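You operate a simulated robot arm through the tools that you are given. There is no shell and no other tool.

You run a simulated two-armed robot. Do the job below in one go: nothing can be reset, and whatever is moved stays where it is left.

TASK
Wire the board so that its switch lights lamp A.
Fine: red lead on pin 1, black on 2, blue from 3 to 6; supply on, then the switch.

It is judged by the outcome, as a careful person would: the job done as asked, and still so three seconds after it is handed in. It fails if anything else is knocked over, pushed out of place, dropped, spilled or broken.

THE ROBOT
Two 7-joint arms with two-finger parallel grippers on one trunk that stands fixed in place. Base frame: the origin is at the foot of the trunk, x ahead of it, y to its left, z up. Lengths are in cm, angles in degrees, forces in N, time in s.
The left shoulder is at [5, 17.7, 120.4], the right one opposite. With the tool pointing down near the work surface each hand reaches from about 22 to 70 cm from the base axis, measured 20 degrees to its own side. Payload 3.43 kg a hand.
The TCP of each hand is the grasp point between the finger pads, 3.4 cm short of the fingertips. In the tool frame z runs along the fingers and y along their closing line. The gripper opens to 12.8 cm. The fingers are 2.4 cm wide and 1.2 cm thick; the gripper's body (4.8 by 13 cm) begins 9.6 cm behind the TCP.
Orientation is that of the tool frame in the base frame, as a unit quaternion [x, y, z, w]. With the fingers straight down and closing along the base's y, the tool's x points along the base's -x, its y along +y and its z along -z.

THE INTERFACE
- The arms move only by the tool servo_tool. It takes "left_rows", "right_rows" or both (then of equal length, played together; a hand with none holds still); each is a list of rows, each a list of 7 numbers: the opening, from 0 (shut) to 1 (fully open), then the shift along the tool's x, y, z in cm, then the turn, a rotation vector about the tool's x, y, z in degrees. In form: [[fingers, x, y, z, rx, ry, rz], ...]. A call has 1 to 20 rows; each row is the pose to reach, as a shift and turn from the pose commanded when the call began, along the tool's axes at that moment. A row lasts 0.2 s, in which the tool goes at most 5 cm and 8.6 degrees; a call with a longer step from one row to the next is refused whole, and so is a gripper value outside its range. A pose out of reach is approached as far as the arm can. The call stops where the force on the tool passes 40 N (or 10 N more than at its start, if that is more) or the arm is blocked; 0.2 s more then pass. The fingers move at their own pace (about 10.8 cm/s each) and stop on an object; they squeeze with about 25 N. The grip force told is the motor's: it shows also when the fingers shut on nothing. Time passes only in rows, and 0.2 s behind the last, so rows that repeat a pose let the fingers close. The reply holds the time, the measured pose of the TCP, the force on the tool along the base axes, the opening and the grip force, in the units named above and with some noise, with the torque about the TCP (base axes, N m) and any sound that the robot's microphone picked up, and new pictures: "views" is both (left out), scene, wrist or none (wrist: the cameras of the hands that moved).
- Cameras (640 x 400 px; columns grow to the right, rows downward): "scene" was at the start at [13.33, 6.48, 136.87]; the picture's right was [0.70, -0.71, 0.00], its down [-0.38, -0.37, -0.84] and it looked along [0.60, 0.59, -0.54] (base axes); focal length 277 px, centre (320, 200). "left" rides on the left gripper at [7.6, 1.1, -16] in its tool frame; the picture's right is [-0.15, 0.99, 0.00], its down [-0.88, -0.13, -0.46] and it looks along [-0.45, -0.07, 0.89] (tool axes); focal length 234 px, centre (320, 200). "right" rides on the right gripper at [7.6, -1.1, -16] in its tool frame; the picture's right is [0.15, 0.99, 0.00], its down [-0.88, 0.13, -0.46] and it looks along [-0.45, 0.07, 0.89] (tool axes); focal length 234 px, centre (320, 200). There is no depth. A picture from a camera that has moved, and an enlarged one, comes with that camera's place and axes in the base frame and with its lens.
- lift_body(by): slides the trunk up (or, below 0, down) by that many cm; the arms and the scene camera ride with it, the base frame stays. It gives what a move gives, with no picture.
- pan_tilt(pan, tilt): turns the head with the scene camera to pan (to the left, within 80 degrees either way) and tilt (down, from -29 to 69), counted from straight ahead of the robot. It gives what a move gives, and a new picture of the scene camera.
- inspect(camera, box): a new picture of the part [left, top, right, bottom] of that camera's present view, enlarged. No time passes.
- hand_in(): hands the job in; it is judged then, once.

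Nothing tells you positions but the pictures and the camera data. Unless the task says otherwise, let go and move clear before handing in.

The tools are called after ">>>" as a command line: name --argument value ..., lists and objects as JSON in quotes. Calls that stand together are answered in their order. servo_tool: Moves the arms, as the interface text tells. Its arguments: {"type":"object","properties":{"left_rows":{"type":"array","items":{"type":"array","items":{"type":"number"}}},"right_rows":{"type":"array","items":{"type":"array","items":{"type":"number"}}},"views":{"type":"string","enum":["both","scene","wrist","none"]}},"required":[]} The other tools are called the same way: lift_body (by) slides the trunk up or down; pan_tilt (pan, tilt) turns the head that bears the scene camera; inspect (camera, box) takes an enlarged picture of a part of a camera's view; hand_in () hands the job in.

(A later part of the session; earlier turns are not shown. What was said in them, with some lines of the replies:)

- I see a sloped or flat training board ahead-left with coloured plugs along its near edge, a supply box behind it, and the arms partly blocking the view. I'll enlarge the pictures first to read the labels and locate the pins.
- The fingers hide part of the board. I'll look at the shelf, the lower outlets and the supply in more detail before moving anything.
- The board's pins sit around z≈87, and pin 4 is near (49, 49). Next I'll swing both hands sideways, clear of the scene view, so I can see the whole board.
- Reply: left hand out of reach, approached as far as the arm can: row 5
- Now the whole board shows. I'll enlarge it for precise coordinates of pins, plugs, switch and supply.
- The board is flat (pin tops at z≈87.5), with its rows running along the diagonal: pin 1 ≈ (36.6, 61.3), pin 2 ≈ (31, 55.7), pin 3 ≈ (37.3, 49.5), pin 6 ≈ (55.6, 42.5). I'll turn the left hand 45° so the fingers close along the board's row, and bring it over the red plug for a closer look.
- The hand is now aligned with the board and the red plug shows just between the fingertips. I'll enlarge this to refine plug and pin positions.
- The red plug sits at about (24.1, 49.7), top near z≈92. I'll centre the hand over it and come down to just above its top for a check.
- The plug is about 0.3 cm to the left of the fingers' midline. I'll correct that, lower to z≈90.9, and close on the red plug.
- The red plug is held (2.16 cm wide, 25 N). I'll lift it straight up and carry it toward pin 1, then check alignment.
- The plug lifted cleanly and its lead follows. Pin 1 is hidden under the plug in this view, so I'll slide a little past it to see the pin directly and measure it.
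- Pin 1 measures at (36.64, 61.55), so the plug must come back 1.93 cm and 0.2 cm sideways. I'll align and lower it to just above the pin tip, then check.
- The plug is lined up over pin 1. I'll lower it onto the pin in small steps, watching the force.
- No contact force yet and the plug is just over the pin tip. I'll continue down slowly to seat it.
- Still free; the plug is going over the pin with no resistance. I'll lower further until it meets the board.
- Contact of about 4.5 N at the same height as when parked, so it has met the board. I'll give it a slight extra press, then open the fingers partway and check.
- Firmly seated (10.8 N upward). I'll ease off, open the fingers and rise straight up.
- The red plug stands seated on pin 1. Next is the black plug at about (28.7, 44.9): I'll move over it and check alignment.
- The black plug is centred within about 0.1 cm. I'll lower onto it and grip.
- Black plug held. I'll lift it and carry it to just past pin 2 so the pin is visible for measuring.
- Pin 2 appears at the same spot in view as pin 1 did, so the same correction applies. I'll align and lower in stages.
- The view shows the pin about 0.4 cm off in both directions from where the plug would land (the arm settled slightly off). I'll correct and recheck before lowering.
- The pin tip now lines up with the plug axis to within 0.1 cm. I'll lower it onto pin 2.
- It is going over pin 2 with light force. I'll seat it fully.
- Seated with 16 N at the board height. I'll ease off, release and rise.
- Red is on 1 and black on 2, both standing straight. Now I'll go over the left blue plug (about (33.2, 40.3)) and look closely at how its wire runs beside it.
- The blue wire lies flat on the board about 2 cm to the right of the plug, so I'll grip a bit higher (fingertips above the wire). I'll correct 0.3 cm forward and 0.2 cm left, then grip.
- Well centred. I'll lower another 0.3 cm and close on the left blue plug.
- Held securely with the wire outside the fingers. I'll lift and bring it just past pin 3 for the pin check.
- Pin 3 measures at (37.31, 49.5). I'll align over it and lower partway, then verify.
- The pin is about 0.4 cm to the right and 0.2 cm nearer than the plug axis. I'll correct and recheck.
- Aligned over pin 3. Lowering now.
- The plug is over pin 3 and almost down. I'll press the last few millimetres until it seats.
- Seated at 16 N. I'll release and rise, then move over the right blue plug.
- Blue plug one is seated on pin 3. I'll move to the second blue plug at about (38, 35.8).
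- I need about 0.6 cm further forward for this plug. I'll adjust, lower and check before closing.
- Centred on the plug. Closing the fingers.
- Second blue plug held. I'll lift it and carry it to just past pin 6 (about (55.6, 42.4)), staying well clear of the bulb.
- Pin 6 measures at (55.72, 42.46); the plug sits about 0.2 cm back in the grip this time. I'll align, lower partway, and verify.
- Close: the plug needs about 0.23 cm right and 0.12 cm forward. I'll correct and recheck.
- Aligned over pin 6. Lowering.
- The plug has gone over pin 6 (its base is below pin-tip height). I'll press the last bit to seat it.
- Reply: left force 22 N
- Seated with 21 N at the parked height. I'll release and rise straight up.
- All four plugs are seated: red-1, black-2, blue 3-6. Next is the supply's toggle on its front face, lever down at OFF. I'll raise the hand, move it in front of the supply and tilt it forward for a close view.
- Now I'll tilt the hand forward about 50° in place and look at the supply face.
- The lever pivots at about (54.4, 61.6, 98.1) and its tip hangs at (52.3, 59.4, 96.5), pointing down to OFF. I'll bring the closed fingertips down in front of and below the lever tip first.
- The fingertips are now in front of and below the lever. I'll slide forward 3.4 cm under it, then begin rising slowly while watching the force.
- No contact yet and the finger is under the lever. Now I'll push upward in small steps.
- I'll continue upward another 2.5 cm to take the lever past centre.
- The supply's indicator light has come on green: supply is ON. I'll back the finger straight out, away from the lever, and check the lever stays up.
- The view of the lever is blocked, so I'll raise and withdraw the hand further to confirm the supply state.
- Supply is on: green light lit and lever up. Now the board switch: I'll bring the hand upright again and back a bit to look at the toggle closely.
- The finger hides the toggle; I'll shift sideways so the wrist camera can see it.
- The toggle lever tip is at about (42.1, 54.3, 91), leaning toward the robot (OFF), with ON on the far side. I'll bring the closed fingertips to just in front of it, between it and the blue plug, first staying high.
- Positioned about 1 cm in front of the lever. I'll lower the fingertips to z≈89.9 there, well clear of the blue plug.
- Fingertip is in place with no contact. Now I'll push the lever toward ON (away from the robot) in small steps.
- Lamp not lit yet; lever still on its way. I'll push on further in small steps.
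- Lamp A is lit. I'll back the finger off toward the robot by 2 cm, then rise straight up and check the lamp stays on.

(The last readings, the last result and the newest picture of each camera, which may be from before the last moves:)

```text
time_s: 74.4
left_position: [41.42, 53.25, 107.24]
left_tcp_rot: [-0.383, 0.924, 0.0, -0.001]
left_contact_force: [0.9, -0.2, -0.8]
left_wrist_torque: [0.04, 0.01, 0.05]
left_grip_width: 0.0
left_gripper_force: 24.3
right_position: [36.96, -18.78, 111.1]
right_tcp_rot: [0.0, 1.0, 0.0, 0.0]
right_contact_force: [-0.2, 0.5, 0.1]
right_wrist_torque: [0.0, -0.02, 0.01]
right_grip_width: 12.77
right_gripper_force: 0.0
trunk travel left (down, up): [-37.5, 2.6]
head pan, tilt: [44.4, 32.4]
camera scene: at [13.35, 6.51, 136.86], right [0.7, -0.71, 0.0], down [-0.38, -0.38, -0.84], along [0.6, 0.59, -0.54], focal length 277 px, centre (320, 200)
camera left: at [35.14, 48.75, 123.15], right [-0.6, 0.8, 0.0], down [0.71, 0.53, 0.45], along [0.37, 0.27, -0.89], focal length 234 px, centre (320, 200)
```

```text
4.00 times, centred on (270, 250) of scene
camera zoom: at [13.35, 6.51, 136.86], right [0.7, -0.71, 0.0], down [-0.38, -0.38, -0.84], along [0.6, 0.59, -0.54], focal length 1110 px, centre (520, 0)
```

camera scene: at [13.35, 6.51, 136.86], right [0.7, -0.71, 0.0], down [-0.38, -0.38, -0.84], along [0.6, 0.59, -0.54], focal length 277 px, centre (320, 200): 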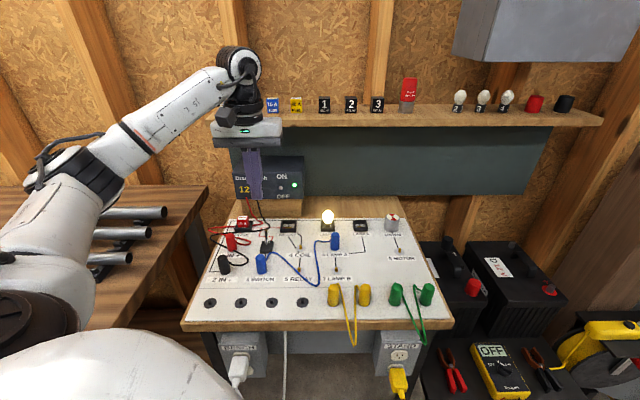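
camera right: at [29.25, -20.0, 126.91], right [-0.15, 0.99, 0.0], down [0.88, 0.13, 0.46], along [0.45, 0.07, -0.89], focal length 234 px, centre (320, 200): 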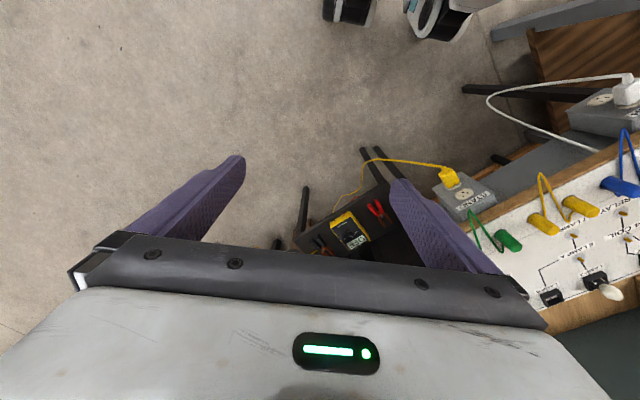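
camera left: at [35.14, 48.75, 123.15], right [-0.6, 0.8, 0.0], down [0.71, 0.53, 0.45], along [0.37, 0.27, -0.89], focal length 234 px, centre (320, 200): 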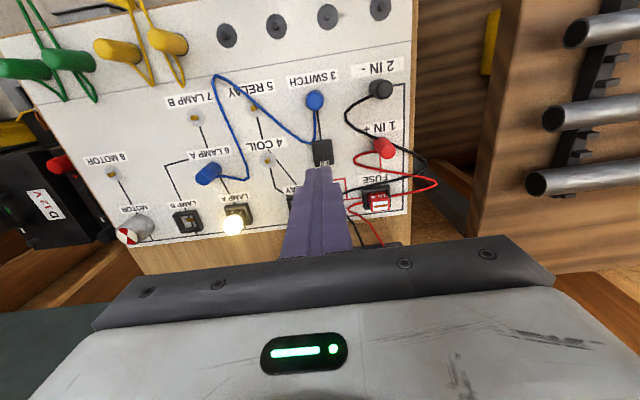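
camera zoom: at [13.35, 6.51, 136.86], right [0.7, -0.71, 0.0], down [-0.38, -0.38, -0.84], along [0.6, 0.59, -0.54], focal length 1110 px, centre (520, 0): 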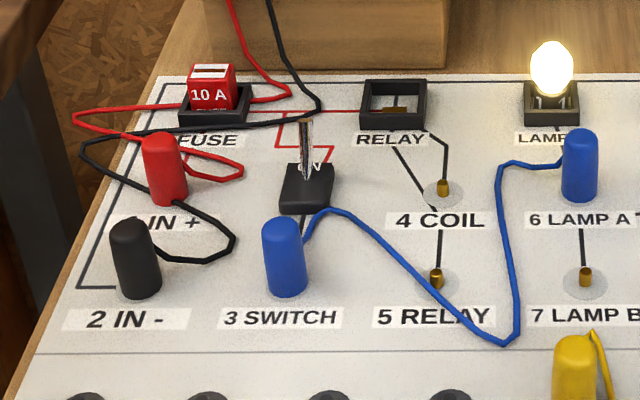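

Lamp A stays lit, with the lever at ON and the supply light green. I'll withdraw the hand well clear of the board and do a last check.

>>> servo_tool --left_rows '[[0, 3, 0, -2, 0, 0, 0], [0, 6, 0, -4, 0, 0, 0], [0, 9, 0, -6, 0, 0, 0], [0, 12, 0, -8, 0, 0, 0], [0.3, 15, 0, -8, 0, 0, 0], [0.5, 18, 0, -8, 0, 0, 0], [0.5, 18, 0, -8, 0, 0, 0], [0.5, 18, 0, -8, 0, 0, 0], [0.5, 18, 0, -8, 0, 0, 0], [0.5, 18, 0, -8, 0, 0, 0], [0.5, 18, 0, -8, 0, 0, 0], [0.5, 18, 0, -8, 0, 0, 0]]' --views "both"

>>> inspect --camera "scene" --box '[190, 150, 350, 300]'

>>> inspect --camera "left" --box '[120, 60, 400, 260]'

```text
time_s: 77.0
left_position: [29.62, 39.78, 114.82]
left_tcp_rot: [-0.382, 0.924, -0.002, 0.001]
left_contact_force: [-0.6, -0.5, -0.1]
left_wrist_torque: [0.01, -0.01, -0.01]
left_grip_width: 6.4
left_gripper_force: 0.1
left hand out of reach, approached as far as the arm can: row 5, 6, 7, 8, 9, 10
right_position: [36.91, -18.62, 111.1]
right_tcp_rot: [0.0, 1.0, -0.001, 0.0]
right_contact_force: [-0.5, 0.0, 0.5]
right_wrist_torque: [0.03, -0.02, 0.01]
right_grip_width: 12.81
right_gripper_force: 0.1
trunk travel left (down, up): [-37.5, 2.6]
head pan, tilt: [44.4, 32.4]
camera scene: at [13.31, 6.47, 136.87], right [0.7, -0.71, 0.0], down [-0.38, -0.37, -0.84], along [0.6, 0.59, -0.54], focal length 277 px, centre (320, 200)
camera left: at [23.35, 35.3, 130.79], right [-0.6, 0.8, 0.0], down [0.71, 0.53, 0.46], along [0.37, 0.27, -0.89], focal length 234 px, centre (320, 200)
```

scene: 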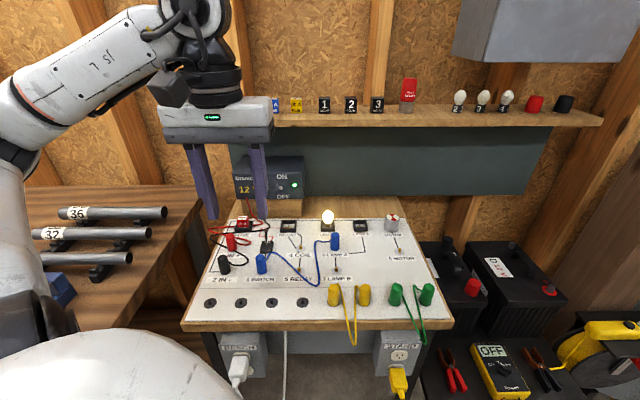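
left: 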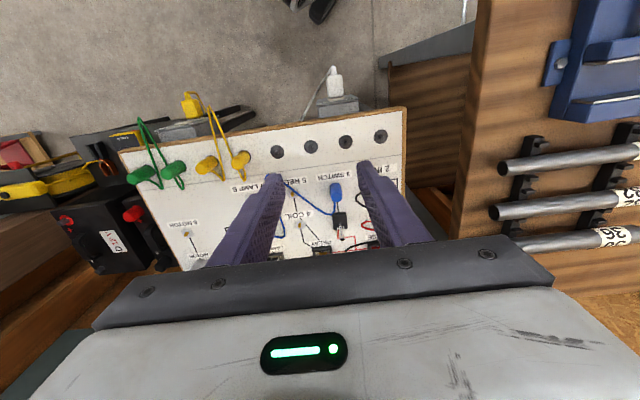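

```text
2.67 times, centred on (270, 225) of scene
camera zoom: at [13.31, 6.47, 136.87], right [0.7, -0.71, 0.0], down [-0.38, -0.37, -0.84], along [0.6, 0.59, -0.54], focal length 740 px, centre (453, 133)
```

zoom: 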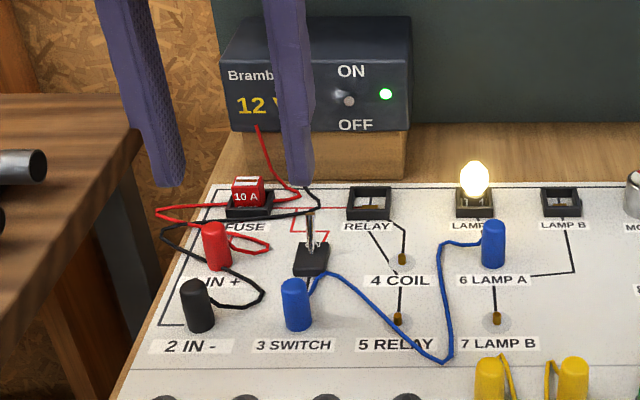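

```text
2.00 times, centred on (260, 160) of left
camera zoom: at [23.35, 35.3, 130.79], right [-0.6, 0.8, 0.0], down [0.71, 0.53, 0.46], along [0.37, 0.27, -0.89], focal length 468 px, centre (440, 280)
```

zoom: 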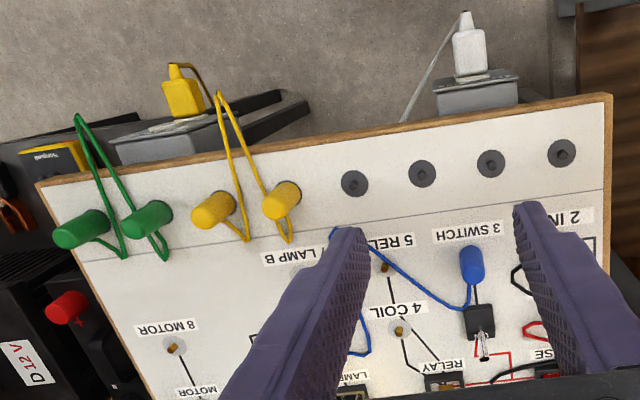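

Lamp A has stayed lit for several seconds. Red is on pin 1, black on 2, and blue runs from 3 to 6; the supply light is green and the switch is at ON. Both hands are clear and nothing else has moved, so I'm handing the job in.

>>> hand_in

```text
The job is handed in.
```

The board is wired as you asked and lamp A is lit. It had stayed on for several seconds when I handed the job in.

- **Leads:** the red lead is on pin 1, the black on pin 2, and the blue runs from pin 3 to pin 6. Each plug was pressed down until it met the board.
- **Power:** I turned the supply on first (its light is green), then flipped the board switch to ON.
- **Surroundings:** both hands are clear of the board. In the last pictures nothing else looked moved or knocked over.
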